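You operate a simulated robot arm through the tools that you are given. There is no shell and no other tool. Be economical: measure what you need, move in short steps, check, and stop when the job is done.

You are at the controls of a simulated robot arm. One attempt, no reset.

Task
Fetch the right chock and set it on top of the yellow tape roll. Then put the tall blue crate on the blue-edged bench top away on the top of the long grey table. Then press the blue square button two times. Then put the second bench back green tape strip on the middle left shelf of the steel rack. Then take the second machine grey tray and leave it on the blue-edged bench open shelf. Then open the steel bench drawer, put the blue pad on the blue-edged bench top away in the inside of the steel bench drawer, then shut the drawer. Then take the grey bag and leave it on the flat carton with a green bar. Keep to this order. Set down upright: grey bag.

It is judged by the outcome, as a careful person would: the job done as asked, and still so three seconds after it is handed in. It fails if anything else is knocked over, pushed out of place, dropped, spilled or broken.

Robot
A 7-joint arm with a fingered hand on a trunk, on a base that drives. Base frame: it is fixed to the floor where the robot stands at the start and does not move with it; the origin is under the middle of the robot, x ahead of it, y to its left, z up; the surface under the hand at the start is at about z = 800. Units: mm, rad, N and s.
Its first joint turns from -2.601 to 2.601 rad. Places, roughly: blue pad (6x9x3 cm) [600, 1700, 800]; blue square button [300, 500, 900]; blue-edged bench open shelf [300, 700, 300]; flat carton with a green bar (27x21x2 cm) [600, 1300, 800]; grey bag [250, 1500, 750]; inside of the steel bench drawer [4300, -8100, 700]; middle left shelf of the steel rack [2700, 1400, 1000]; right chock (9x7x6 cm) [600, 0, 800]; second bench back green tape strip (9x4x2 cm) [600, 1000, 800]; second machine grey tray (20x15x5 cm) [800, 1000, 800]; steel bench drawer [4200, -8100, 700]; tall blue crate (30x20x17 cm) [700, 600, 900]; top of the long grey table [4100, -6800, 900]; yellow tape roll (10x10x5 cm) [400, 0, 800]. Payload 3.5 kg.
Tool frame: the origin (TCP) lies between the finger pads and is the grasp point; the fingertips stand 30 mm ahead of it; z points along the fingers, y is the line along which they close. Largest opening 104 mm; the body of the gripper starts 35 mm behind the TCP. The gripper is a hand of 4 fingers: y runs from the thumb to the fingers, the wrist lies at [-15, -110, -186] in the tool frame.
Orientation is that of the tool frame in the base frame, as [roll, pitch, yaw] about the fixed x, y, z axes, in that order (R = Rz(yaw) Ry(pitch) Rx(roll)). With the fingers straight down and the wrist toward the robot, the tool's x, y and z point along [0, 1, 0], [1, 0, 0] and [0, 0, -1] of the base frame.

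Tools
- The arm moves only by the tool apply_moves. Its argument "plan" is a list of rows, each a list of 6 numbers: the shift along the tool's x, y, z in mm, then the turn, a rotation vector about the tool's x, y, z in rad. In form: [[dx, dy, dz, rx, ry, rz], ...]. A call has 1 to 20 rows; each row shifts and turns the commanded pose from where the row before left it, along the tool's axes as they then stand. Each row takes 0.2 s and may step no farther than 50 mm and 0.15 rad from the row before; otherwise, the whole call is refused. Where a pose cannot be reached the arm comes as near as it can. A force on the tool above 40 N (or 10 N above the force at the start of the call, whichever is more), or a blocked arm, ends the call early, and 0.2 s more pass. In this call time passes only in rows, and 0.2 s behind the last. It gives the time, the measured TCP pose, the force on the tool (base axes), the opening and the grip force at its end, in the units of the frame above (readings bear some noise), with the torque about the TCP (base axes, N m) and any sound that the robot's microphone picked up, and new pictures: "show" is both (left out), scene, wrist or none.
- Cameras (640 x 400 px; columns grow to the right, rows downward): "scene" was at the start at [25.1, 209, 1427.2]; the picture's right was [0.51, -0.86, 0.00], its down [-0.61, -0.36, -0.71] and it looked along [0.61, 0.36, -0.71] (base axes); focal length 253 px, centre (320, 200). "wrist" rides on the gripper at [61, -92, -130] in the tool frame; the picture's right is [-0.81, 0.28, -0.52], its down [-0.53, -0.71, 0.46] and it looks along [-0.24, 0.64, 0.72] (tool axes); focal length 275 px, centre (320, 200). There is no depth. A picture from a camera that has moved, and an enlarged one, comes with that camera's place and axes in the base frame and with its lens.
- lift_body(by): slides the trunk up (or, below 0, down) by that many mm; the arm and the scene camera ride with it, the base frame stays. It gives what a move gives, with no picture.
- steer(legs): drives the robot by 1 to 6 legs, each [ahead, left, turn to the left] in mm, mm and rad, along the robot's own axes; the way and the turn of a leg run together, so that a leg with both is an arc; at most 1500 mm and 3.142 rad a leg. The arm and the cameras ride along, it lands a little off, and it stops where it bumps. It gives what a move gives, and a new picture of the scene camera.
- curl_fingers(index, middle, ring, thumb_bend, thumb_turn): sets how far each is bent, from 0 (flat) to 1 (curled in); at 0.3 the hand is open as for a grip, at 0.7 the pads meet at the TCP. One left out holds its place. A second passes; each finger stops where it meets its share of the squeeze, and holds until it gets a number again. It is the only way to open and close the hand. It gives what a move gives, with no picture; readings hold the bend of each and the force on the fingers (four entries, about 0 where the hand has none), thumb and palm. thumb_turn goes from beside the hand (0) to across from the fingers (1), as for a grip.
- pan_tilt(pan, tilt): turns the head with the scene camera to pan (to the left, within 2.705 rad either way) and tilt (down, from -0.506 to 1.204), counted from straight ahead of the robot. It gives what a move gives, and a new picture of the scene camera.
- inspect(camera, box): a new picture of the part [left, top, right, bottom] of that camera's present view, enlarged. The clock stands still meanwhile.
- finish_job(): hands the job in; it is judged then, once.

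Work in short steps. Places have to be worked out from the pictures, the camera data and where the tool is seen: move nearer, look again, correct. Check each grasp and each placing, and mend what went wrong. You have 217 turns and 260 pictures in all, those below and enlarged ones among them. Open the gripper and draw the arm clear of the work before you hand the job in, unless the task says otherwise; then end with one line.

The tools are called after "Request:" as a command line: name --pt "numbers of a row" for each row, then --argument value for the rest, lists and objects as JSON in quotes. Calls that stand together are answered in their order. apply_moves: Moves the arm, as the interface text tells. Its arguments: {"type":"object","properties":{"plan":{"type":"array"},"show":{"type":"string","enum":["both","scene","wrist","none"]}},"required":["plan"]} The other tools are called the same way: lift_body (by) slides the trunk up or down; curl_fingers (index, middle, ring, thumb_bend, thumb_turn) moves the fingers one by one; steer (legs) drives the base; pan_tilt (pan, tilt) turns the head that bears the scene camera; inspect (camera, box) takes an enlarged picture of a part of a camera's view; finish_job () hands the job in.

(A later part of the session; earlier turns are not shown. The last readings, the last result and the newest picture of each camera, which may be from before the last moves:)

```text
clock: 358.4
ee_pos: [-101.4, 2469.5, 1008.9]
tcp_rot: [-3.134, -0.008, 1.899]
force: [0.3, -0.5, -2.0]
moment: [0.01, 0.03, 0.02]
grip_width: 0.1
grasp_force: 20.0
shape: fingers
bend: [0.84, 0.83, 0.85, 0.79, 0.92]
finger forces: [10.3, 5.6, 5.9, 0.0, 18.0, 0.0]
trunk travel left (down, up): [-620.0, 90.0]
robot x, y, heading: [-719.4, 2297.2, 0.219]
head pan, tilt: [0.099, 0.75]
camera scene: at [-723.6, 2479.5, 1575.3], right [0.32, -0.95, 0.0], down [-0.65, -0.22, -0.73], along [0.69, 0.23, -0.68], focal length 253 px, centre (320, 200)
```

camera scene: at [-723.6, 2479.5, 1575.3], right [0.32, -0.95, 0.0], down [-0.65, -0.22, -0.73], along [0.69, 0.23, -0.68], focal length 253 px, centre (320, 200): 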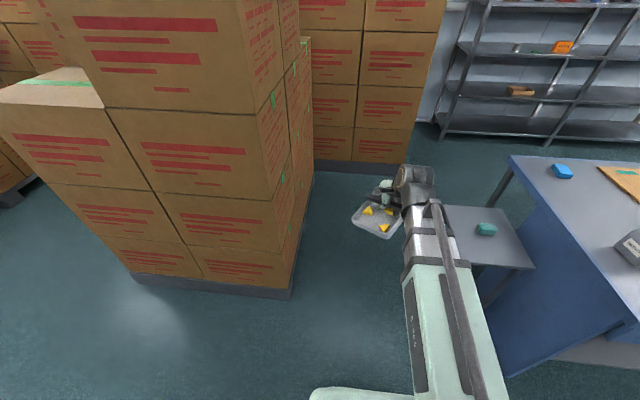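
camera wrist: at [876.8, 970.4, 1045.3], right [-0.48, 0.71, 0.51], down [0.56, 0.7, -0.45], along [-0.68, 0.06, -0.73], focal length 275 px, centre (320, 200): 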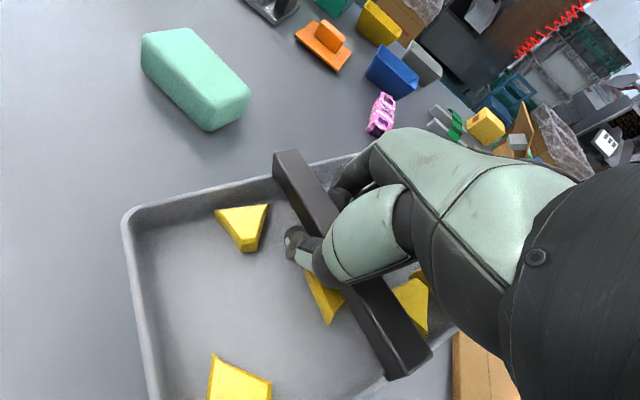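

Out of the passage. I'll go in front of the open shelf (bench front edge ≈ x 77 at y 700), at a standoff, facing the bench squarely.

Request:
steer --legs '[[-310, -1460, 0], [-57, -278, 0]]'

Request:
lift_body --by -400

Request:
pan_tilt --pan 0.0 --tilt 0.45

```text
clock: 367.4
ee_pos: [-86.7, 659.7, 1010.1]
tcp_rot: [-3.136, -0.007, 1.882]
force: [-0.4, -0.5, -2.1]
moment: [0.02, -0.01, -0.01]
grip_width: 0.0
grasp_force: 20.0
shape: fingers
bend: [0.84, 0.83, 0.85, 0.79, 0.92]
finger forces: [10.4, 5.5, 5.8, 0.0, 17.8, 0.0]
trunk travel left (down, up): [-620.0, 90.0]
robot x, y, heading: [-706.7, 501.0, 0.2]
head pan, tilt: [0.099, 0.75]
camera scene: at [-708.1, 680.5, 1575.3], right [0.3, -0.95, 0.0], down [-0.65, -0.2, -0.73], along [0.7, 0.22, -0.68], focal length 253 px, centre (320, 200)
```

scene: 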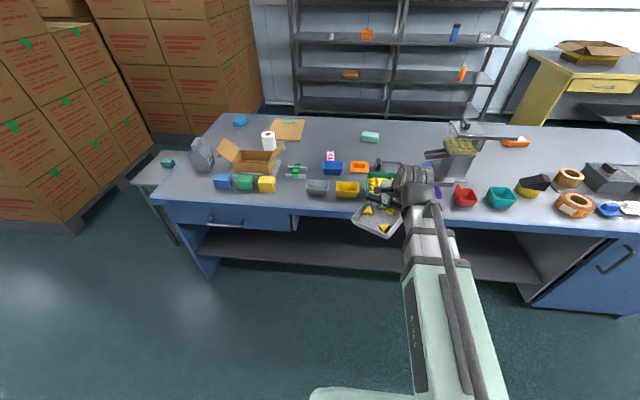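

```text
clock: 371.3
ee_pos: [-86.5, 659.8, 608.9]
tcp_rot: [-3.134, -0.007, 1.88]
force: [-0.1, -0.2, -2.7]
moment: [0.03, -0.01, -0.01]
grip_width: 0.1
grasp_force: 19.1
shape: fingers
bend: [0.84, 0.83, 0.85, 0.79, 0.92]
finger forces: [10.2, 5.3, 5.6, 0.0, 17.9, 0.0]
trunk travel left (down, up): [-220.0, 490.0]
robot x, y, heading: [-706.8, 504.5, 0.207]
head pan, tilt: [0.099, 0.75]
```

```text
clock: 372.1
ee_pos: [-86.5, 659.8, 609.1]
tcp_rot: [-3.136, -0.011, 1.882]
force: [0.5, -0.4, -1.7]
moment: [0.02, 0.04, 0.01]
grip_width: 0.3
grasp_force: 19.4
shape: fingers
bend: [0.84, 0.83, 0.85, 0.79, 0.92]
finger forces: [10.2, 5.4, 5.6, 0.0, 17.8, 0.1]
trunk travel left (down, up): [-220.0, 490.0]
robot x, y, heading: [-708.0, 500.2, 0.207]
head pan, tilt: [0.0, 0.45]
camera scene: at [-697.2, 675.1, 1201.6], right [0.2, -0.98, 0.0], down [-0.43, -0.09, -0.9], along [0.88, 0.18, -0.44], focal length 253 px, centre (320, 200)
```

scene: 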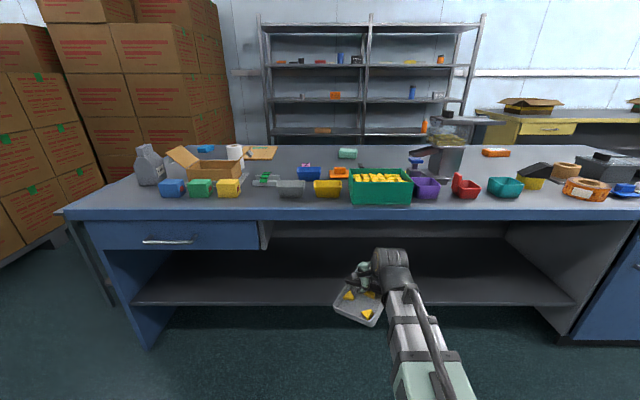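

The shelf is clear at z≈300, recessed ~45 mm behind the front edge. I'll lower another 200 mm (tray bottom ≈355) and drive 350 mm in.

Request:
lift_body --by -200

Request:
steer --legs '[[180, 0, 0]]'

```text
clock: 374.2
ee_pos: [-86.2, 661.0, 410.2]
tcp_rot: [-3.135, -0.01, 1.881]
force: [-0.2, -1.0, -2.3]
moment: [0.0, -0.01, -0.01]
grip_width: 0.1
grasp_force: 18.8
shape: fingers
bend: [0.84, 0.83, 0.85, 0.79, 0.92]
finger forces: [10.1, 5.4, 5.5, 0.0, 17.9, 0.0]
trunk travel left (down, up): [-20.0, 690.0]
robot x, y, heading: [-707.5, 501.9, 0.204]
head pan, tilt: [0.0, 0.45]
```

```text
clock: 375.8
ee_pos: [90.6, 699.0, 409.3]
tcp_rot: [-3.134, -0.009, 1.883]
force: [0.7, -0.2, -2.0]
moment: [0.02, 0.01, 0.0]
grip_width: 0.2
grasp_force: 19.2
shape: fingers
bend: [0.84, 0.83, 0.85, 0.79, 0.92]
finger forces: [10.1, 5.3, 5.5, 0.0, 17.8, 0.1]
trunk travel left (down, up): [-20.0, 690.0]
robot x, y, heading: [-528.2, 538.3, 0.207]
head pan, tilt: [0.0, 0.45]
camera scene: at [-520.6, 712.4, 1001.7], right [0.21, -0.98, 0.0], down [-0.43, -0.09, -0.9], along [0.88, 0.19, -0.44], focal length 253 px, centre (320, 200)
```

scene: 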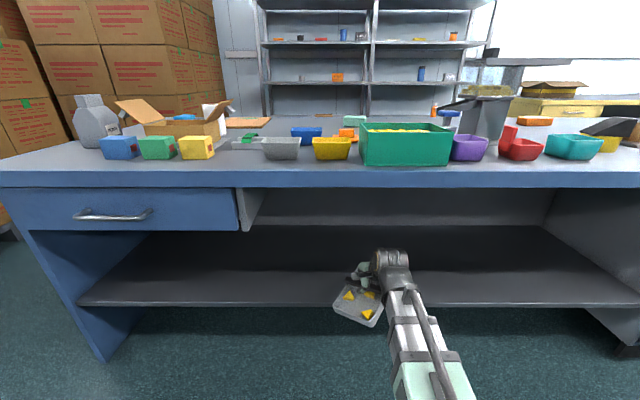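

Clear so far. Another 180 mm in.

Request:
steer --legs '[[180, 0, 0]]'

Request:
inspect --camera "scene" --box '[260, 180, 500, 330]'

```text
clock: 377.3
ee_pos: [268.3, 737.7, 408.9]
tcp_rot: [-3.133, -0.007, 1.886]
force: [-0.1, 0.5, -3.1]
moment: [0.04, -0.01, -0.03]
grip_width: 0.5
grasp_force: 12.6
shape: fingers
bend: [0.84, 0.84, 0.85, 0.79, 0.92]
finger forces: [7.8, 4.0, 1.8, 0.0, 11.4, 0.1]
trunk travel left (down, up): [-20.0, 690.0]
robot x, y, heading: [-353.3, 579.8, 0.21]
head pan, tilt: [0.0, 0.45]
camera scene: at [-341.9, 750.5, 1001.7], right [0.21, -0.98, 0.0], down [-0.43, -0.09, -0.9], along [0.88, 0.19, -0.44], focal length 253 px, centre (320, 200)
```

scene: 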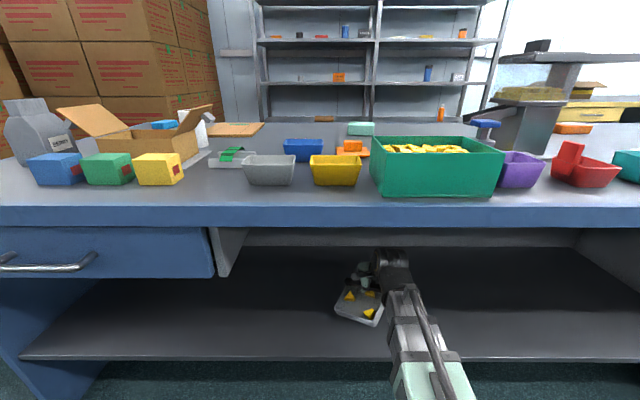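

```text
2.67 times, centred on (380, 255) of scene
camera zoom: at [-341.9, 750.5, 1001.7], right [0.21, -0.98, 0.0], down [-0.43, -0.09, -0.9], along [0.88, 0.19, -0.44], focal length 675 px, centre (160, 53)
```

zoom: 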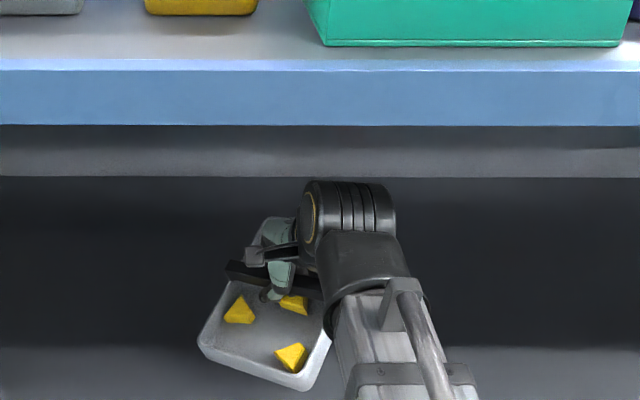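

The tray is over the shelf. Grip force is easing, so I'll lower it now, gently.

Request:
apply_moves --pt "0 0 12 0 0 0" --pt "0 0 12 0 0 0" --pt "0 0 8 0 0 0" --pt "0 0 5 0 0 0" --show "none"

Request:
inspect --camera "scene" --box '[260, 180, 500, 330]'

```text
clock: 378.3
ee_pos: [266.6, 737.7, 372.6]
tcp_rot: [-3.132, -0.007, 1.885]
force: [1.1, 0.4, -2.4]
moment: [0.02, 0.03, 0.01]
grip_width: 0.3
grasp_force: 2.1
shape: fingers
bend: [0.84, 0.85, 0.85, 0.79, 0.92]
finger forces: [1.5, 1.1, 0.3, 0.0, 1.4, 0.0]
trunk travel left (down, up): [-20.0, 690.0]
robot x, y, heading: [-349.5, 576.8, 0.207]
head pan, tilt: [0.0, 0.45]
```

```text
2.67 times, centred on (380, 255) of scene
camera zoom: at [-342.0, 750.5, 1001.7], right [0.21, -0.98, 0.0], down [-0.43, -0.09, -0.9], along [0.88, 0.19, -0.44], focal length 675 px, centre (160, 53)
```

zoom: 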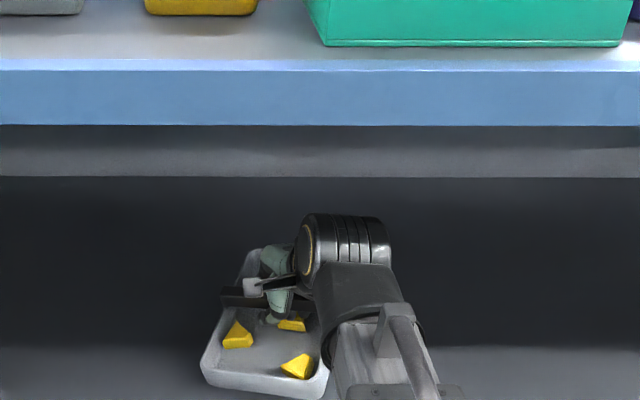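

Request:
apply_moves --pt "0 0 6 0 0 0" --pt "0 0 5 0 0 0" --pt "0 0 4 0 0 0" --pt "0 0 4 0 0 0" --show "none"

```text
clock: 379.3
ee_pos: [268.6, 737.2, 352.5]
tcp_rot: [-3.135, -0.009, 1.885]
force: [-1.3, -2.0, 6.5]
moment: [0.45, -0.09, 0.1]
grip_width: 0.0
grasp_force: 16.2
shape: fingers
bend: [0.84, 0.84, 0.84, 0.84, 0.92]
finger forces: [1.2, 2.0, 4.2, 0.0, 24.6, 0.1]
trunk travel left (down, up): [-20.0, 690.0]
robot x, y, heading: [-353.8, 575.8, 0.209]
head pan, tilt: [0.0, 0.45]
```

The tray is down. I'll open the hand and rise clear of the bar.

Request:
curl_fingers --index 0.42 --middle 0.42 --ring 0.42 --thumb_bend 0.42

Request:
apply_moves --pt "0 0 -8 0 0 0" --pt "0 0 -15 0 0 0" --pt "0 0 -30 0 0 0" --pt "0 0 -30 0 0 0" --show "wrist"

```text
clock: 379.8
ee_pos: [269.2, 738.7, 355.7]
tcp_rot: [3.137, -0.011, 1.882]
force: [-1.6, -0.7, 15.4]
moment: [0.07, -0.42, 0.02]
grip_width: 72.0
grasp_force: 7.0
shape: fingers
bend: [0.42, 0.44, 0.42, 0.42, 0.98]
finger forces: [1.5, 13.5, 0.0, 0.1, 0.8, 0.2]
trunk travel left (down, up): [-20.0, 690.0]
robot x, y, heading: [-352.1, 579.6, 0.209]
head pan, tilt: [0.0, 0.45]
stopped: the force on the tool passed its limit at 44 N (the readings are from after the stop); the commanded pose is now the measured one
```

```text
clock: 380.8
ee_pos: [269.5, 737.0, 438.1]
tcp_rot: [-3.141, -0.01, 1.885]
force: [0.2, 0.2, -0.1]
moment: [-0.02, 0.01, 0.0]
grip_width: 72.7
grasp_force: 0.0
shape: fingers
bend: [0.42, 0.42, 0.42, 0.42, 0.98]
finger forces: [0.0, 0.0, 0.1, 0.0, 0.1, 0.1]
trunk travel left (down, up): [-20.0, 690.0]
robot x, y, heading: [-348.5, 575.2, 0.211]
head pan, tilt: [0.0, 0.45]
camera wrist: at [163.8, 766.0, 568.6], right [0.51, -0.69, 0.51], down [-0.52, -0.72, -0.46], along [0.69, -0.03, -0.73], focal length 275 px, centre (320, 200)
```

wrist: 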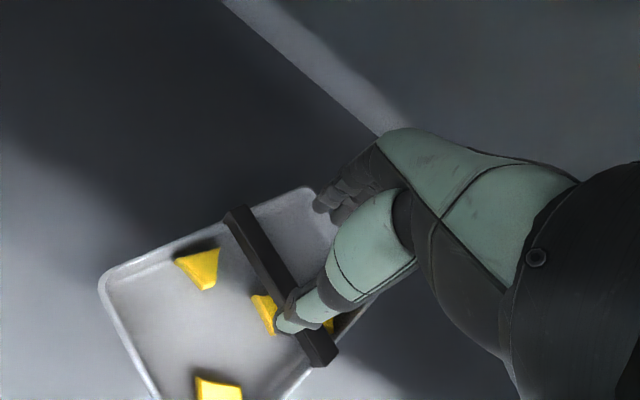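

The tray rests flat on the shelf with its contents. I'll back out, raise up and head to the passage entrance to fetch the blue pad from the bench's left end.

Request:
steer --legs '[[-400, 0, 0]]'

Request:
lift_body --by 400

Request:
lift_body --by 200

Request:
steer --legs '[[213, 877, 0], [214, 876, 0.025]]'

```text
clock: 383.3
ee_pos: [-123.7, 655.0, 437.1]
tcp_rot: [-3.141, -0.011, 1.886]
force: [0.2, 0.2, -0.2]
moment: [0.01, -0.02, -0.03]
grip_width: 72.7
grasp_force: 0.1
shape: fingers
bend: [0.42, 0.42, 0.42, 0.42, 0.98]
finger forces: [0.2, 0.0, 0.0, 0.0, 0.0, 0.0]
trunk travel left (down, up): [-20.0, 690.0]
robot x, y, heading: [-744.4, 493.7, 0.21]
head pan, tilt: [0.0, 0.45]
camera scene: at [-735.9, 666.2, 1001.7], right [0.21, -0.98, 0.0], down [-0.43, -0.09, -0.9], along [0.88, 0.19, -0.44], focal length 253 px, centre (320, 200)
```

scene: 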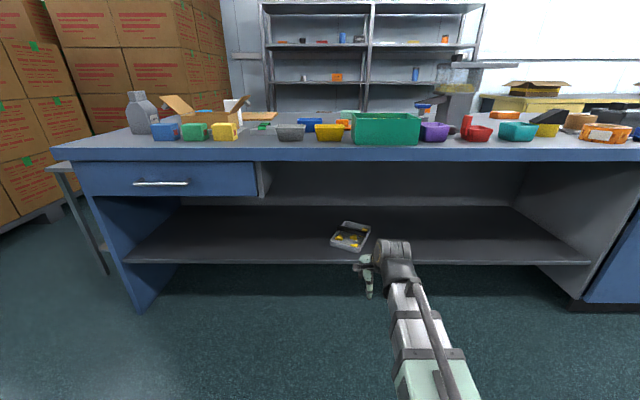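

```text
clock: 387.1
ee_pos: [-122.8, 653.4, 837.4]
tcp_rot: [3.141, -0.011, 1.887]
force: [0.7, -0.5, -0.2]
moment: [0.01, -0.01, -0.03]
grip_width: 72.6
grasp_force: 0.2
shape: fingers
bend: [0.42, 0.42, 0.42, 0.42, 0.98]
finger forces: [0.0, 0.0, 0.0, 0.1, 0.0, 0.1]
trunk travel left (down, up): [-420.0, 290.0]
robot x, y, heading: [-744.6, 493.5, 0.209]
head pan, tilt: [0.0, 0.45]
```

```text
clock: 389.3
ee_pos: [-122.3, 653.4, 1038.2]
tcp_rot: [-3.141, -0.011, 1.888]
force: [0.2, -0.5, 0.7]
moment: [-0.01, 0.01, 0.0]
grip_width: 72.7
grasp_force: 0.1
shape: fingers
bend: [0.42, 0.42, 0.42, 0.42, 0.98]
finger forces: [0.0, 0.0, 0.0, 0.0, 0.1, 0.0]
trunk travel left (down, up): [-620.0, 90.0]
robot x, y, heading: [-748.7, 492.8, 0.213]
head pan, tilt: [0.0, 0.45]
```

```text
clock: 398.4
ee_pos: [-47.3, 2445.9, 1038.5]
tcp_rot: [3.14, -0.012, 1.88]
force: [-0.4, -0.7, -0.8]
moment: [-0.03, 0.01, 0.04]
grip_width: 72.7
grasp_force: 0.0
shape: fingers
bend: [0.42, 0.42, 0.42, 0.42, 0.98]
finger forces: [0.0, 0.0, 0.0, 0.1, 0.0, 0.0]
trunk travel left (down, up): [-620.0, 90.0]
robot x, y, heading: [-671.3, 2287.0, 0.205]
head pan, tilt: [0.0, 0.45]
camera scene: at [-659.8, 2461.6, 1601.7], right [0.21, -0.98, 0.0], down [-0.43, -0.09, -0.9], along [0.88, 0.18, -0.44], focal length 253 px, centre (320, 200)
```

scene: 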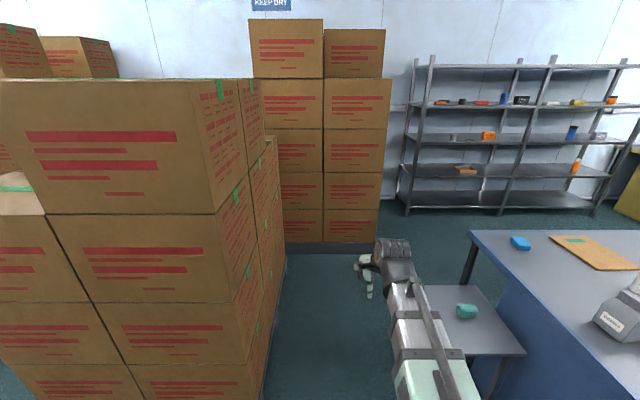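

The tray is confirmed on the shelf. Entering the passage, then turning to face the bench's left end.

Request:
steer --legs '[[0, 14, 0.04], [1120, 0, 0], [0, 0, -1.55]]'

Request:
pan_tilt --pan 0.0 --tilt 0.75

```text
clock: 408.2
ee_pos: [565.7, 1960.4, 1036.5]
tcp_rot: [-3.141, -0.012, 0.353]
force: [0.7, 0.1, -0.4]
moment: [-0.04, 0.02, -0.02]
grip_width: 72.7
grasp_force: 0.0
shape: fingers
bend: [0.42, 0.42, 0.42, 0.42, 0.98]
finger forces: [0.0, 0.1, 0.0, 0.0, 0.0, 0.0]
trunk travel left (down, up): [-620.0, 90.0]
robot x, y, heading: [383.6, 2575.8, -1.319]
head pan, tilt: [0.0, 0.45]
camera scene: at [557.8, 2570.7, 1601.7], right [-0.97, -0.25, 0.0], down [-0.11, 0.42, -0.9], along [0.22, -0.87, -0.44], focal length 253 px, centre (320, 200)
```

scene: 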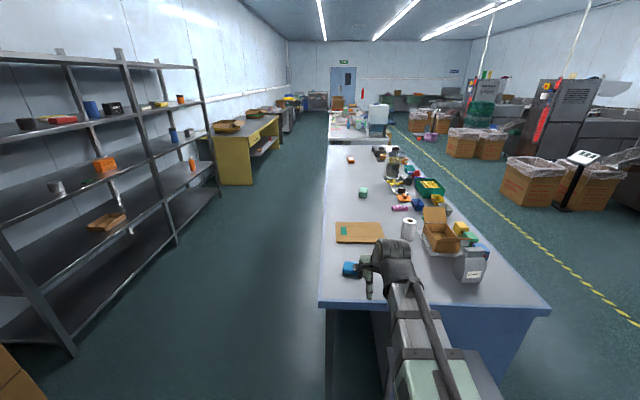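

```text
clock: 409.0
ee_pos: [566.1, 1960.5, 1038.2]
tcp_rot: [3.141, -0.009, 0.351]
force: [-1.4, 0.3, 0.4]
moment: [0.04, 0.04, 0.02]
grip_width: 72.6
grasp_force: 0.0
shape: fingers
bend: [0.42, 0.42, 0.42, 0.42, 0.98]
finger forces: [0.0, 0.0, 0.1, 0.0, 0.1, 0.0]
trunk travel left (down, up): [-620.0, 90.0]
robot x, y, heading: [382.8, 2574.3, -1.318]
head pan, tilt: [0.0, 0.75]
camera scene: at [555.6, 2579.4, 1575.3], right [-0.97, -0.25, 0.0], down [-0.17, 0.66, -0.73], along [0.18, -0.71, -0.68], focal length 253 px, centre (320, 200)
```

scene: 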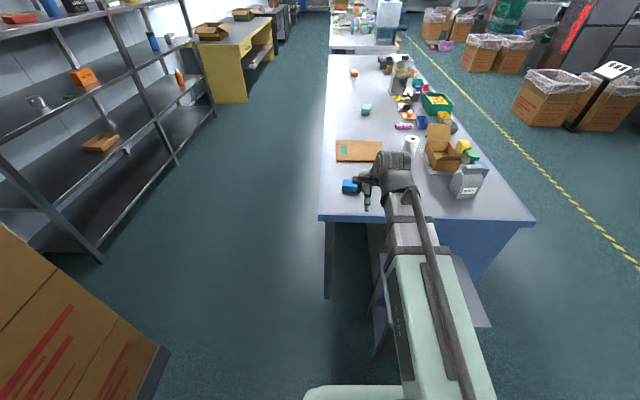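

Request:
inspect --camera "scene" --box '[320, 160, 400, 220]'

```text
6.67 times, centred on (360, 190) of scene
camera zoom: at [555.6, 2579.4, 1575.3], right [-0.97, -0.25, 0.0], down [-0.17, 0.66, -0.73], along [0.18, -0.71, -0.68], focal length 1687 px, centre (53, 267)
```

zoom: 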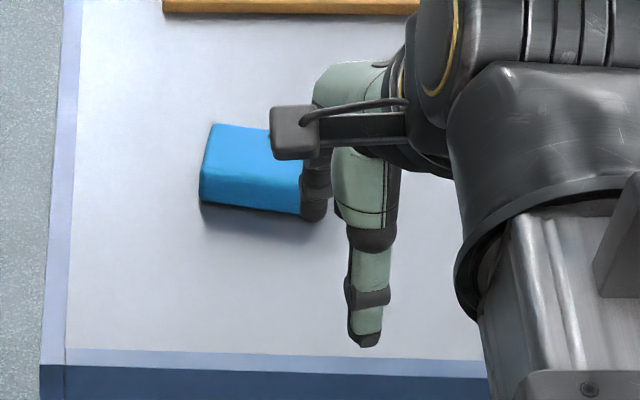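

The pad spans x≈590–677, y≈1627–1680. I'll align the hand to close across its 60 mm width and look from above.

Request:
curl_fingers --index 0.32 --middle 0.32 --ring 0.32 --thumb_bend 0.32

Request:
apply_moves --pt "0 0 0 0 0 0.125" --pt "0 0 0 0 0 0.125" --pt "8 44.3 0 0 0 0" --pt "8 44.3 0 0 0 0" --pt "8 44.3 0 0 0 0" --pt "8 44.3 0 0 0 0" --pt "8 44.3 0 0 0 0" --pt "8 44.3 0 0 0 0" --pt "0 0 45 0 0 0" --pt "0 0 45 0 0 0" --show "wrist"

```text
clock: 410.0
ee_pos: [565.9, 1960.4, 1037.5]
tcp_rot: [3.141, -0.01, 0.352]
force: [-0.4, 0.5, 0.1]
moment: [0.02, 0.0, 0.01]
grip_width: 97.6
grasp_force: 0.1
shape: fingers
bend: [0.32, 0.32, 0.32, 0.32, 0.98]
finger forces: [0.1, 0.0, 0.1, 0.0, 0.1, 0.0]
trunk travel left (down, up): [-620.0, 90.0]
robot x, y, heading: [381.7, 2575.3, -1.322]
head pan, tilt: [0.0, 0.75]
```

```text
clock: 412.2
ee_pos: [641.5, 1703.3, 948.3]
tcp_rot: [-3.139, -0.012, 0.105]
force: [-0.5, -0.6, -0.6]
moment: [0.0, 0.03, -0.01]
grip_width: 98.4
grasp_force: 0.1
shape: fingers
bend: [0.32, 0.32, 0.32, 0.32, 0.98]
finger forces: [0.0, 0.0, 0.0, 0.0, 0.1, 0.1]
trunk travel left (down, up): [-620.0, 90.0]
robot x, y, heading: [381.7, 2574.1, -1.322]
head pan, tilt: [0.0, 0.75]
camera wrist: at [691.2, 1800.4, 1078.2], right [-0.78, -0.36, 0.51], down [-0.6, 0.66, -0.46], along [-0.17, -0.66, -0.73], focal length 275 px, centre (320, 200)
```

wrist: 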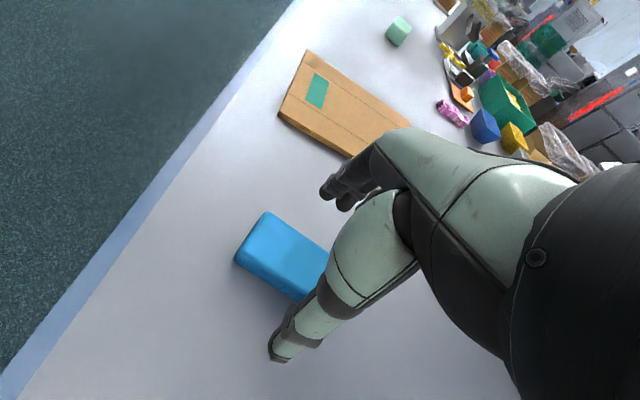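

Pad centre is about (634, 1659), aligned with the axes. I'll position and descend.

Request:
apply_moves --pt "0 0 0 0 0 0.08" --pt "-8.6 44 0 0 0 0" --pt "0 0 45 0 0 0" --pt "0 0 45 0 0 0" --pt "0 0 20 0 0 0" --show "wrist"

```text
clock: 413.4
ee_pos: [635.7, 1656.2, 836.0]
tcp_rot: [-3.137, -0.011, 0.021]
force: [-1.2, -0.3, 0.9]
moment: [-0.03, 0.01, 0.01]
grip_width: 98.1
grasp_force: 0.1
shape: fingers
bend: [0.32, 0.32, 0.32, 0.32, 0.98]
finger forces: [0.1, 0.0, 0.0, 0.1, 0.1, 0.0]
trunk travel left (down, up): [-620.0, 90.0]
robot x, y, heading: [380.0, 2576.0, -1.318]
head pan, tilt: [0.0, 0.75]
camera wrist: at [692.4, 1748.6, 965.6], right [-0.81, -0.29, 0.51], down [-0.54, 0.7, -0.46], along [-0.22, -0.65, -0.73], focal length 275 px, centre (320, 200)
```

wrist: 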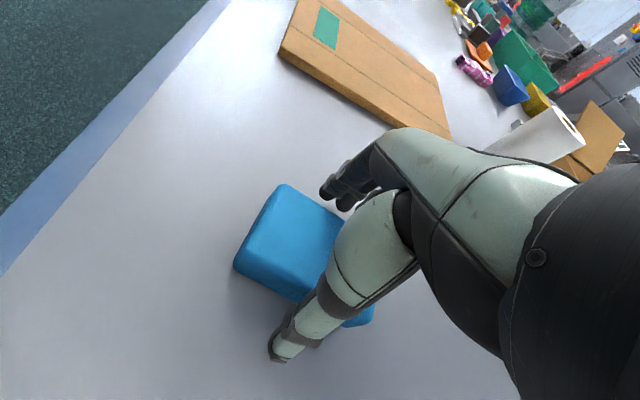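

The pad is between thumb and fingers; gripping and lifting.

Request:
curl_fingers --index 0.75 --middle 0.75 --ring 0.75 --thumb_bend 0.75

Request:
apply_moves --pt "0 0 -30 0 0 0" --pt "0 0 -50 0 0 0" --pt "0 0 -50 0 0 0" --pt "0 0 -50 0 0 0" --pt "0 -40 0 0 0 0" --pt "0 -40 0 0 0 0" --pt "0 -40 0 0 0 0" --pt "0 -40 0 0 0 0" --pt "0 -40 0 0 0 0" --pt "0 -40 0 0 0 0" --show "wrist"

```text
clock: 414.4
ee_pos: [635.5, 1656.0, 836.1]
tcp_rot: [-3.137, -0.01, 0.023]
force: [-0.2, -0.7, 0.0]
moment: [-0.04, 0.02, 0.02]
grip_width: 56.5
grasp_force: 23.4
shape: fingers
bend: [0.53, 0.56, 0.58, 0.49, 0.94]
finger forces: [8.4, 7.2, 7.3, 0.0, 23.5, 0.0]
trunk travel left (down, up): [-620.0, 90.0]
robot x, y, heading: [379.2, 2576.8, -1.321]
head pan, tilt: [0.0, 0.75]
```

```text
clock: 416.6
ee_pos: [627.2, 1893.9, 1014.7]
tcp_rot: [-3.137, -0.01, 0.023]
force: [0.3, 0.5, -0.6]
moment: [0.0, 0.03, -0.01]
grip_width: 56.6
grasp_force: 23.5
shape: fingers
bend: [0.53, 0.57, 0.59, 0.49, 0.94]
finger forces: [8.2, 7.0, 7.1, 0.1, 23.2, 0.1]
trunk travel left (down, up): [-620.0, 90.0]
robot x, y, heading: [379.8, 2575.7, -1.32]
head pan, tilt: [0.0, 0.75]
camera wrist: at [684.7, 1986.9, 1145.4], right [-0.81, -0.29, 0.51], down [-0.54, 0.7, -0.46], along [-0.22, -0.65, -0.73], focal length 275 px, centre (320, 200)
```

wrist: 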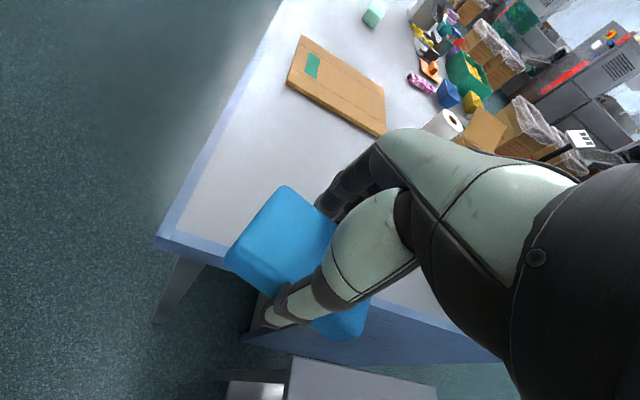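

The pad is firmly held. The back aisle leads straight down to the steel bench, so I'll take it.

Request:
steer --legs '[[0, 0, 0.75], [1320, 0, 0], [0, 0, -0.8], [1500, 0, 0], [1000, 0, 0]]'

Request:
pan_tilt --pan 0.0 --tilt 0.3

```text
clock: 439.2
ee_pos: [2217.3, -1267.4, 1015.6]
tcp_rot: [-3.137, -0.011, -0.006]
force: [0.4, 0.0, -0.2]
moment: [0.0, 0.05, 0.03]
grip_width: 56.0
grasp_force: 21.7
shape: fingers
bend: [0.53, 0.57, 0.59, 0.49, 0.94]
finger forces: [8.0, 6.8, 6.8, 0.0, 22.3, 0.0]
trunk travel left (down, up): [-620.0, 90.0]
robot x, y, heading: [1994.5, -574.0, -1.349]
head pan, tilt: [0.0, 0.75]
camera scene: at [2165.7, -579.3, 1575.3], right [-0.98, -0.22, 0.0], down [-0.15, 0.67, -0.73], along [0.16, -0.71, -0.68], focal length 253 px, centre (320, 200)
```

scene: 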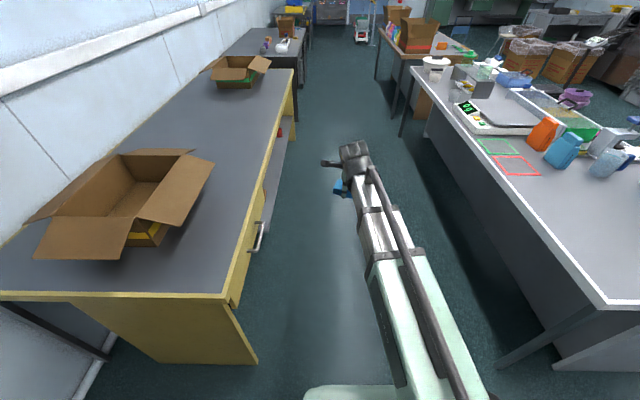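

```text
clock: 440.1
ee_pos: [2218.7, -1267.5, 1014.2]
tcp_rot: [-3.139, -0.01, -0.005]
force: [0.1, 0.3, -1.0]
moment: [0.03, 0.0, 0.0]
grip_width: 56.1
grasp_force: 22.3
shape: fingers
bend: [0.53, 0.57, 0.59, 0.49, 0.94]
finger forces: [7.9, 6.8, 6.8, 0.0, 22.5, 0.1]
trunk travel left (down, up): [-620.0, 90.0]
robot x, y, heading: [1993.8, -575.1, -1.349]
head pan, tilt: [0.0, 0.3]
camera scene: at [2168.0, -589.4, 1615.5], right [-0.98, -0.22, 0.0], down [-0.07, 0.29, -0.95], along [0.21, -0.93, -0.3], focal length 253 px, centre (320, 200)
```

scene: 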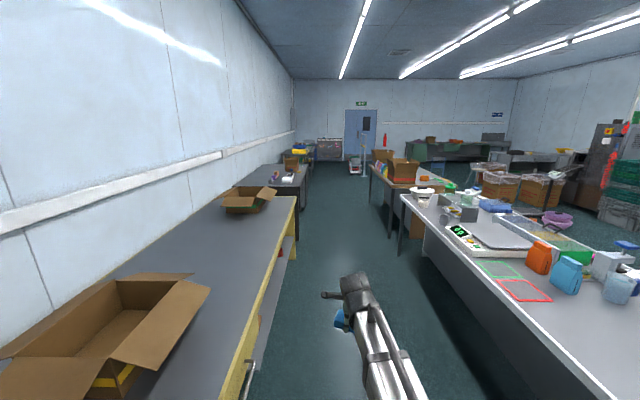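

The aisle is clear. Slight correction right and 4.4 m ahead.

Request:
steer --legs '[[0, 0, -0.035], [1500, 0, 0], [1500, 0, 0], [1400, 0, 0]]'

```text
clock: 461.2
ee_pos: [2844.0, -5562.3, 1014.4]
tcp_rot: [-3.14, -0.01, -0.103]
force: [0.0, 0.4, 0.0]
moment: [0.0, 0.0, 0.01]
grip_width: 56.3
grasp_force: 21.8
shape: fingers
bend: [0.53, 0.57, 0.59, 0.49, 0.94]
finger forces: [7.9, 6.8, 6.7, 0.0, 22.4, 0.0]
trunk travel left (down, up): [-620.0, 90.0]
robot x, y, heading: [2684.2, -4854.4, -1.444]
head pan, tilt: [0.0, 0.3]
camera scene: at [2859.4, -4883.5, 1615.6], right [-0.99, -0.12, 0.0], down [-0.04, 0.29, -0.96], along [0.12, -0.95, -0.3], focal length 253 px, centre (320, 200)
```

scene: 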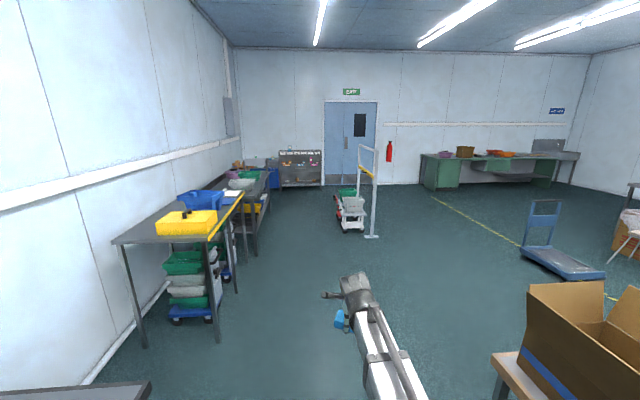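

I'll retract the arm a little, then drive to about (3200, −7870) and turn to face the steel bench.

Request:
apply_moves --pt "0 -45 0 0 0 0" --pt "0 -45 0 0 0 0" --show "none"

Request:
steer --legs '[[0, 0, 0.104], [1500, 0, 0], [1500, 0, 0], [0, 0, 1.5]]'

Request:
pan_tilt --pan 0.0 --tilt 0.55

```text
clock: 461.8
ee_pos: [2853.4, -5472.7, 1016.4]
tcp_rot: [-3.139, -0.011, -0.103]
force: [0.4, -0.1, 0.5]
moment: [0.02, -0.01, 0.02]
grip_width: 56.0
grasp_force: 22.4
shape: fingers
bend: [0.53, 0.57, 0.59, 0.49, 0.94]
finger forces: [7.9, 6.8, 6.8, 0.0, 22.6, 0.0]
trunk travel left (down, up): [-620.0, 90.0]
robot x, y, heading: [2686.7, -4857.5, -1.45]
head pan, tilt: [0.0, 0.3]
```

```text
clock: 480.5
ee_pos: [4005.7, -7660.6, 1017.0]
tcp_rot: [-3.137, -0.012, 1.422]
force: [0.0, -0.3, -0.3]
moment: [0.01, 0.04, 0.01]
grip_width: 55.8
grasp_force: 21.6
shape: fingers
bend: [0.53, 0.57, 0.59, 0.49, 0.94]
finger forces: [7.6, 6.5, 6.6, 0.0, 21.8, 0.1]
trunk travel left (down, up): [-620.0, 90.0]
robot x, y, heading: [3380.5, -7802.5, 0.08]
head pan, tilt: [0.0, 0.3]
camera scene: at [3413.4, -7630.7, 1615.6], right [0.08, -1.0, 0.0], down [-0.29, -0.02, -0.96], along [0.95, 0.08, -0.3], focal length 253 px, centre (320, 200)
```

scene: 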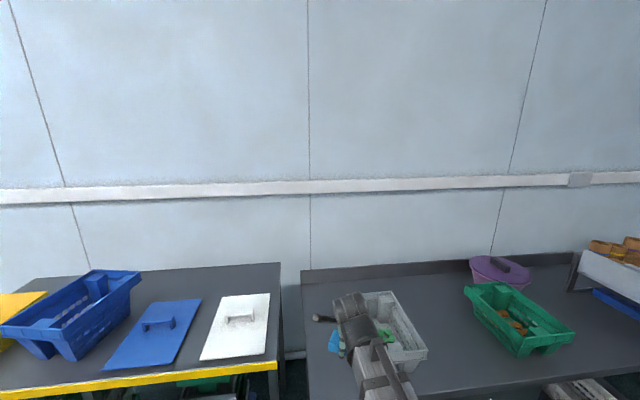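

```text
clock: 481.3
ee_pos: [4005.5, -7660.4, 1016.0]
tcp_rot: [-3.139, -0.012, 1.423]
force: [0.3, 0.5, 0.2]
moment: [0.01, -0.02, -0.02]
grip_width: 55.6
grasp_force: 21.0
shape: fingers
bend: [0.53, 0.57, 0.59, 0.49, 0.94]
finger forces: [7.7, 6.6, 6.6, 0.0, 21.7, 0.0]
trunk travel left (down, up): [-620.0, 90.0]
robot x, y, heading: [3378.0, -7800.6, 0.079]
head pan, tilt: [0.0, 0.55]
camera scene: at [3409.9, -7631.0, 1592.7], right [0.08, -1.0, 0.0], down [-0.52, -0.04, -0.85], along [0.85, 0.07, -0.52], focal length 253 px, centre (320, 200)
```

scene: 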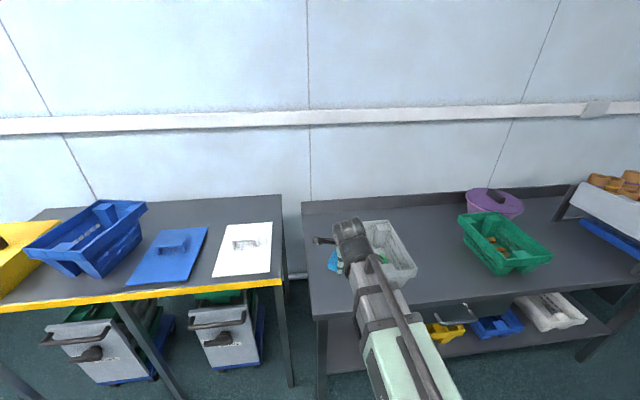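

The drawer handle is visible below the bench front, near y≈−8100. I'll park the pad on the free bench top between the baskets, at about (4055, −7990), raising over the white basket first.

Request:
lift_body --by 85

Request:
apply_moves --pt "0 0 -40 0 0 0" --pt "-45.6 14 0 0 0 0" --pt "-45.6 14 0 0 0 0" --pt "-45.6 14 0 0 0 0" --pt "-45.6 14 0 0 0 0" --pt "-45.6 14 0 0 0 0" --pt "-45.6 14 0 0 0 0" --pt "-45.6 14 0 0 0 0" --pt "0 0 45 0 0 0" --pt "0 0 45 0 0 0" --pt "0 0 45 0 0 0"

```text
clock: 482.5
ee_pos: [4006.0, -7659.8, 1100.5]
tcp_rot: [-3.14, -0.009, 1.422]
force: [1.0, 1.0, 0.0]
moment: [-0.01, 0.05, 0.02]
grip_width: 55.3
grasp_force: 21.3
shape: fingers
bend: [0.53, 0.57, 0.59, 0.49, 0.94]
finger forces: [7.7, 6.5, 6.6, 0.0, 21.8, 0.0]
trunk travel left (down, up): [-705.0, 5.0]
robot x, y, heading: [3377.0, -7803.0, 0.078]
head pan, tilt: [0.0, 0.55]
```

```text
clock: 484.9
ee_pos: [4060.7, -7989.8, 997.7]
tcp_rot: [-3.137, -0.012, 1.422]
force: [-0.6, -0.8, -0.5]
moment: [0.0, 0.01, 0.01]
grip_width: 55.2
grasp_force: 21.4
shape: fingers
bend: [0.53, 0.57, 0.59, 0.49, 0.94]
finger forces: [7.5, 6.5, 6.4, 0.0, 21.4, 0.0]
trunk travel left (down, up): [-705.0, 5.0]
robot x, y, heading: [3379.9, -7801.9, 0.079]
head pan, tilt: [0.0, 0.55]
camera scene: at [3410.2, -7631.2, 1677.7], right [0.08, -1.0, 0.0], down [-0.52, -0.04, -0.85], along [0.85, 0.07, -0.52], focal length 253 px, centre (320, 200)
camera wrist: at [3978.9, -7917.7, 1129.1], right [0.15, -0.85, 0.51], down [-0.78, -0.42, -0.46], along [0.6, -0.33, -0.73], focal length 275 px, centre (320, 200)
```

scene: 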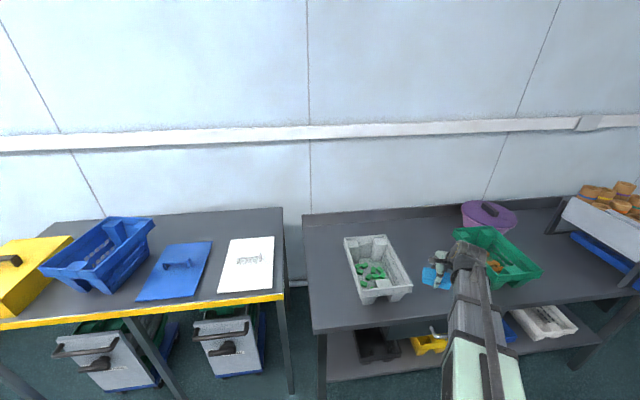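
wrist: 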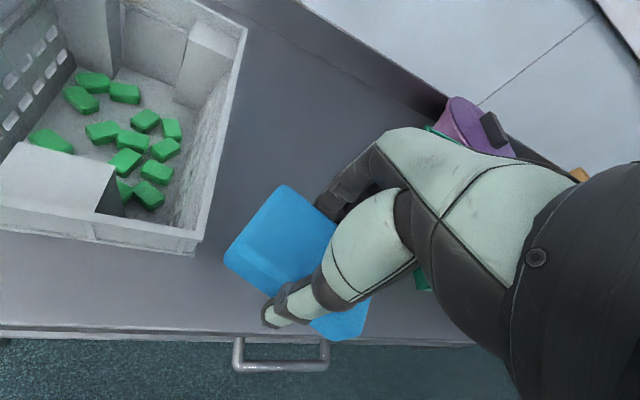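

The wrist camera shows the drawer handle just below the front edge. Now lowering the pad to the bench top in small steps.

Request:
apply_moves --pt "0 0 12 0 0 0" --pt "0 0 12 0 0 0" --pt "0 0 10 0 0 0" --pt "0 0 6 0 0 0" --pt "0 0 4 0 0 0" --show "none"

Request:
inspect --camera "scene" --box '[400, 240, 480, 300]'

```text
clock: 486.1
ee_pos: [4055.0, -7992.0, 956.2]
tcp_rot: [-3.138, -0.009, 1.422]
force: [1.0, -0.4, -0.5]
moment: [0.03, -0.02, 0.02]
grip_width: 55.6
grasp_force: 21.3
shape: fingers
bend: [0.53, 0.57, 0.59, 0.49, 0.94]
finger forces: [7.5, 6.5, 6.5, 0.0, 21.4, 0.0]
trunk travel left (down, up): [-705.0, 5.0]
robot x, y, heading: [3378.5, -7802.8, 0.08]
head pan, tilt: [0.0, 0.55]
```

```text
6.67 times, centred on (440, 270) of scene
camera zoom: at [3409.9, -7631.1, 1677.7], right [0.08, -1.0, 0.0], down [-0.52, -0.04, -0.85], along [0.85, 0.07, -0.52], focal length 1687 px, centre (-480, -267)
```

zoom: 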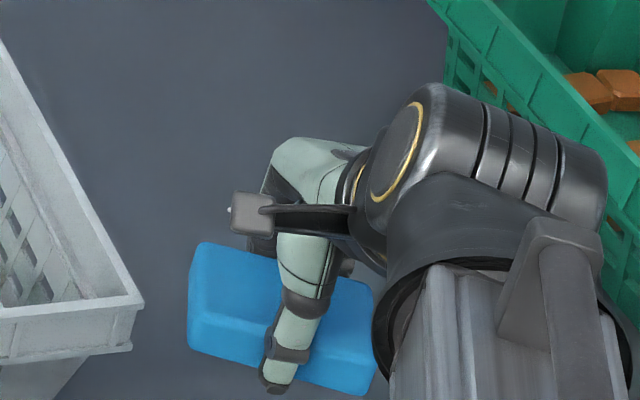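

Request:
apply_moves --pt "0 0 8 0 0 0" --pt "0 0 8 0 0 0" --pt "0 0 6 0 0 0" --pt "0 0 5 0 0 0" --pt "0 0 5 0 0 0" --pt "0 0 4 0 0 0" --show "none"

```text
clock: 487.5
ee_pos: [4055.6, -7988.2, 921.9]
tcp_rot: [-3.137, -0.012, 1.423]
force: [0.4, 0.0, -0.1]
moment: [-0.02, 0.01, -0.01]
grip_width: 55.6
grasp_force: 21.3
shape: fingers
bend: [0.53, 0.57, 0.59, 0.49, 0.94]
finger forces: [7.6, 6.5, 6.5, 0.1, 21.2, 0.1]
trunk travel left (down, up): [-705.0, 5.0]
robot x, y, heading: [3377.5, -7802.2, 0.079]
head pan, tilt: [0.0, 0.55]
```

Request:
apply_moves --pt "0 0 6 0 0 0" --pt "0 0 5 0 0 0" --pt "0 0 5 0 0 0" --pt "0 0 4 0 0 0" --pt "0 0 4 0 0 0" --show "none"

```text
clock: 488.7
ee_pos: [4055.5, -7989.1, 897.5]
tcp_rot: [-3.138, -0.011, 1.424]
force: [-0.4, -0.1, 0.2]
moment: [0.0, 0.02, -0.03]
grip_width: 55.6
grasp_force: 21.4
shape: fingers
bend: [0.53, 0.57, 0.59, 0.49, 0.94]
finger forces: [7.7, 6.5, 6.5, 0.0, 21.3, 0.1]
trunk travel left (down, up): [-705.0, 5.0]
robot x, y, heading: [3377.2, -7801.8, 0.082]
head pan, tilt: [0.0, 0.55]
```

Request:
apply_moves --pt "0 0 6 0 0 0" --pt "0 0 6 0 0 0" --pt "0 0 5 0 0 0" --pt "0 0 5 0 0 0" --pt "0 0 5 0 0 0" --pt "0 0 5 0 0 0" --show "wrist"

```text
clock: 490.1
ee_pos: [4052.3, -7988.3, 867.0]
tcp_rot: [-3.138, -0.01, 1.422]
force: [0.0, 0.6, -0.5]
moment: [0.01, -0.02, 0.02]
grip_width: 55.2
grasp_force: 21.0
shape: fingers
bend: [0.53, 0.57, 0.6, 0.49, 0.94]
finger forces: [7.5, 6.5, 6.5, 0.0, 21.2, 0.1]
trunk travel left (down, up): [-705.0, 5.0]
robot x, y, heading: [3381.2, -7799.9, 0.081]
head pan, tilt: [0.0, 0.55]
camera wrist: at [3971.9, -7915.8, 996.9], right [0.15, -0.85, 0.51], down [-0.78, -0.42, -0.46], along [0.6, -0.33, -0.73], focal length 275 px, centre (320, 200)
```

wrist: 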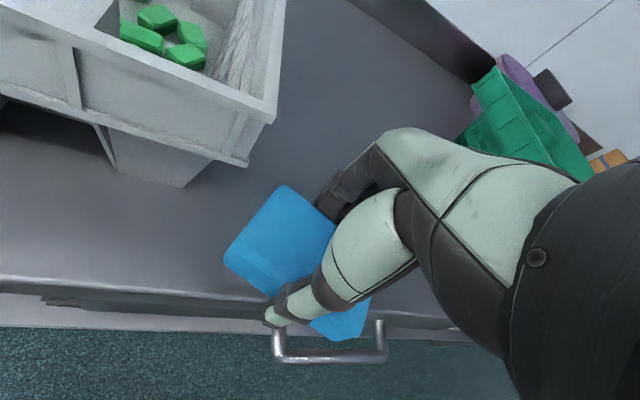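

The pad is close to the front edge, so I'll move it 60 mm deeper, then continue down.

Request:
apply_moves --pt "0 30 0 0 0 0" --pt "0 30 0 0 0 0" --pt "0 0 6 0 0 0" --pt "0 0 6 0 0 0" --pt "0 0 5 0 0 0" --pt "0 0 5 0 0 0" --pt "0 0 4 0 0 0" --show "none"

```text
clock: 491.7
ee_pos: [4113.5, -7997.0, 840.4]
tcp_rot: [-3.138, -0.009, 1.423]
force: [-0.4, -1.0, -0.3]
moment: [0.04, 0.0, -0.03]
grip_width: 55.4
grasp_force: 20.7
shape: fingers
bend: [0.53, 0.57, 0.6, 0.49, 0.94]
finger forces: [7.6, 6.5, 6.5, 0.0, 21.2, 0.0]
trunk travel left (down, up): [-705.0, 5.0]
robot x, y, heading: [3375.1, -7803.8, 0.074]
head pan, tilt: [0.0, 0.55]
```

Request:
apply_moves --pt "0 0 4 0 0 0" --pt "0 0 4 0 0 0" --pt "0 0 4 0 0 0" --pt "0 0 4 0 0 0" --show "none"

```text
clock: 492.6
ee_pos: [4115.2, -7995.8, 833.2]
tcp_rot: [3.129, -0.009, 1.419]
force: [-2.5, 0.6, 23.6]
moment: [-0.2, -0.28, 0.01]
grip_width: 56.7
grasp_force: 26.4
shape: fingers
bend: [0.54, 0.57, 0.6, 0.49, 0.93]
finger forces: [7.4, 12.0, 6.9, 0.0, 26.6, 0.1]
trunk travel left (down, up): [-705.0, 5.0]
robot x, y, heading: [3380.5, -7801.1, 0.083]
head pan, tilt: [0.0, 0.55]
stopped in row 4: the force on the tool passed its limit at 46 N (the readings are from after the stop); the commanded pose is now the measured one
```

The bench top is at z≈798 and the pad is down. I'll release it, lift, and then look at the handle.

Request:
curl_fingers --index 0.3 --middle 0.3 --ring 0.3 --thumb_bend 0.3

Request:
apply_moves --pt "0 0 -20 0 0 0" --pt "0 0 -45 0 0 0" --pt "0 0 -45 0 0 0" --pt "0 0 -45 0 0 0" --pt "0 -45 0 0 0 0" --pt "0 -45 0 0 0 0" --pt "0 -45 0 0 0 0" --pt "0 -45 0 0 0 0" --pt "0 -45 0 0 0 0" --show "wrist"

Request:
inspect --camera "scene" --box '[380, 240, 500, 350]'

```text
clock: 493.6
ee_pos: [4115.5, -7995.4, 830.5]
tcp_rot: [3.133, -0.01, 1.42]
force: [-1.3, 0.7, 4.4]
moment: [-0.06, -0.21, 0.02]
grip_width: 102.9
grasp_force: 1.4
shape: fingers
bend: [0.3, 0.3, 0.3, 0.3, 0.97]
finger forces: [0.0, 3.9, 0.0, 0.0, 0.0, 0.1]
trunk travel left (down, up): [-705.0, 5.0]
robot x, y, heading: [3381.3, -7800.2, 0.074]
head pan, tilt: [0.0, 0.55]
```

```text
clock: 495.6
ee_pos: [3905.2, -7974.5, 984.3]
tcp_rot: [3.136, -0.009, 1.422]
force: [0.1, 0.3, 0.0]
moment: [0.0, 0.0, -0.01]
grip_width: 102.9
grasp_force: 0.0
shape: fingers
bend: [0.3, 0.3, 0.3, 0.3, 0.97]
finger forces: [0.0, 0.0, 0.1, 0.0, 0.1, 0.0]
out of reach, approached as far as the arm can: row 9
trunk travel left (down, up): [-705.0, 5.0]
robot x, y, heading: [3376.4, -7802.5, 0.081]
head pan, tilt: [0.0, 0.55]
camera wrist: at [3822.2, -7901.1, 1114.1], right [0.15, -0.85, 0.51], down [-0.78, -0.42, -0.46], along [0.61, -0.33, -0.72], focal length 275 px, centre (320, 200)
```

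wrist: 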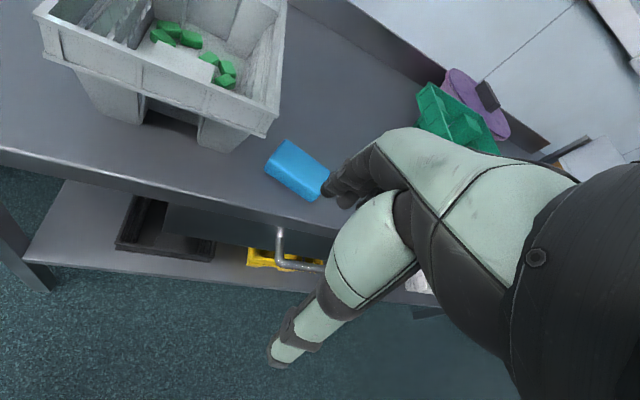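

```text
3.64 times, centred on (440, 295) of scene
camera zoom: at [3410.4, -7631.5, 1677.7], right [0.08, -1.0, 0.0], down [-0.52, -0.04, -0.85], along [0.85, 0.07, -0.52], focal length 920 px, centre (-116, -146)
```

zoom: 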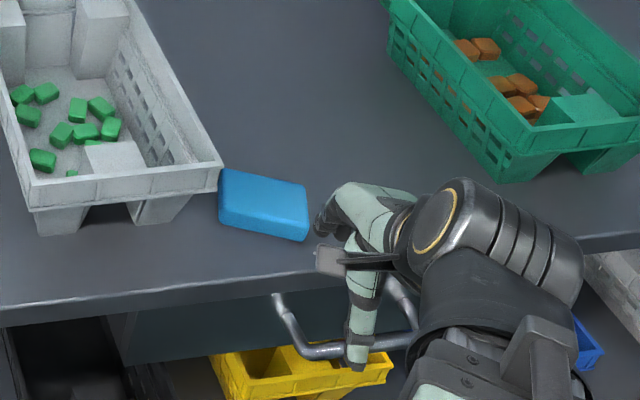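

Triangulated: the handle bar runs from (4006, −8035) to (4032, −8162) at z≈715, about 40 mm in front of the drawer face. I'll square up with the drawer (heading 0.2), back off a bit, lower the trunk and tilt the hand to grip it from the front and above.

Request:
steer --legs '[[0, 0, 0.12], [-121, 0, 0]]'

Request:
lift_body --by -200

Request:
apply_moves --pt "0 0 0 -0.135 0 0" --pt "0 0 0 -0.135 0 0" --pt "0 0 0 -0.135 0 0" --pt "0 0 0 -0.135 0 0" --pt "0 0 0 -0.135 0 0" --pt "0 0 0 -0.135 0 0" --show "none"

```text
clock: 497.4
ee_pos: [3803.0, -7934.7, 983.8]
tcp_rot: [3.136, -0.01, 1.539]
force: [0.4, 0.3, -0.2]
moment: [0.01, -0.04, -0.01]
grip_width: 103.1
grasp_force: 0.1
shape: fingers
bend: [0.3, 0.3, 0.3, 0.3, 0.97]
finger forces: [0.0, 0.0, 0.0, 0.0, 0.0, 0.1]
trunk travel left (down, up): [-705.0, 5.0]
robot x, y, heading: [3258.3, -7825.3, 0.195]
head pan, tilt: [0.0, 0.55]
camera scene: at [3269.7, -7652.6, 1677.7], right [0.2, -0.98, 0.0], down [-0.51, -0.1, -0.85], along [0.84, 0.17, -0.52], focal length 253 px, centre (320, 200)
```

scene: 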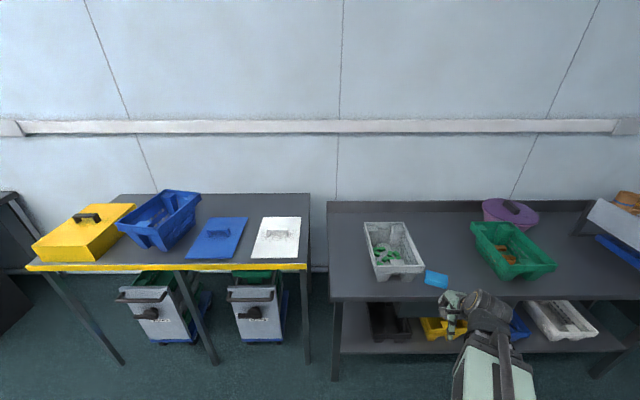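

```text
clock: 499.6
ee_pos: [3804.1, -7935.0, 785.1]
tcp_rot: [3.136, -0.009, 1.539]
force: [-0.7, 1.2, 0.2]
moment: [0.0, -0.03, 0.0]
grip_width: 103.1
grasp_force: 0.1
shape: fingers
bend: [0.3, 0.3, 0.3, 0.3, 0.97]
finger forces: [0.1, 0.1, 0.1, 0.0, 0.1, 0.0]
trunk travel left (down, up): [-505.0, 205.0]
robot x, y, heading: [3258.5, -7823.7, 0.197]
head pan, tilt: [0.0, 0.55]
```

```text
clock: 501.0
ee_pos: [3851.7, -7954.0, 770.2]
tcp_rot: [2.325, -0.01, 1.539]
force: [-0.3, 0.2, 0.7]
moment: [-0.02, 0.0, 0.03]
grip_width: 103.0
grasp_force: 0.0
shape: fingers
bend: [0.3, 0.3, 0.3, 0.3, 0.97]
finger forces: [0.0, 0.1, 0.0, 0.0, 0.1, 0.0]
out of reach, approached as far as the arm can: row 1, 2, 3, 4
trunk travel left (down, up): [-505.0, 205.0]
robot x, y, heading: [3257.4, -7828.9, 0.196]
head pan, tilt: [0.0, 0.55]
```

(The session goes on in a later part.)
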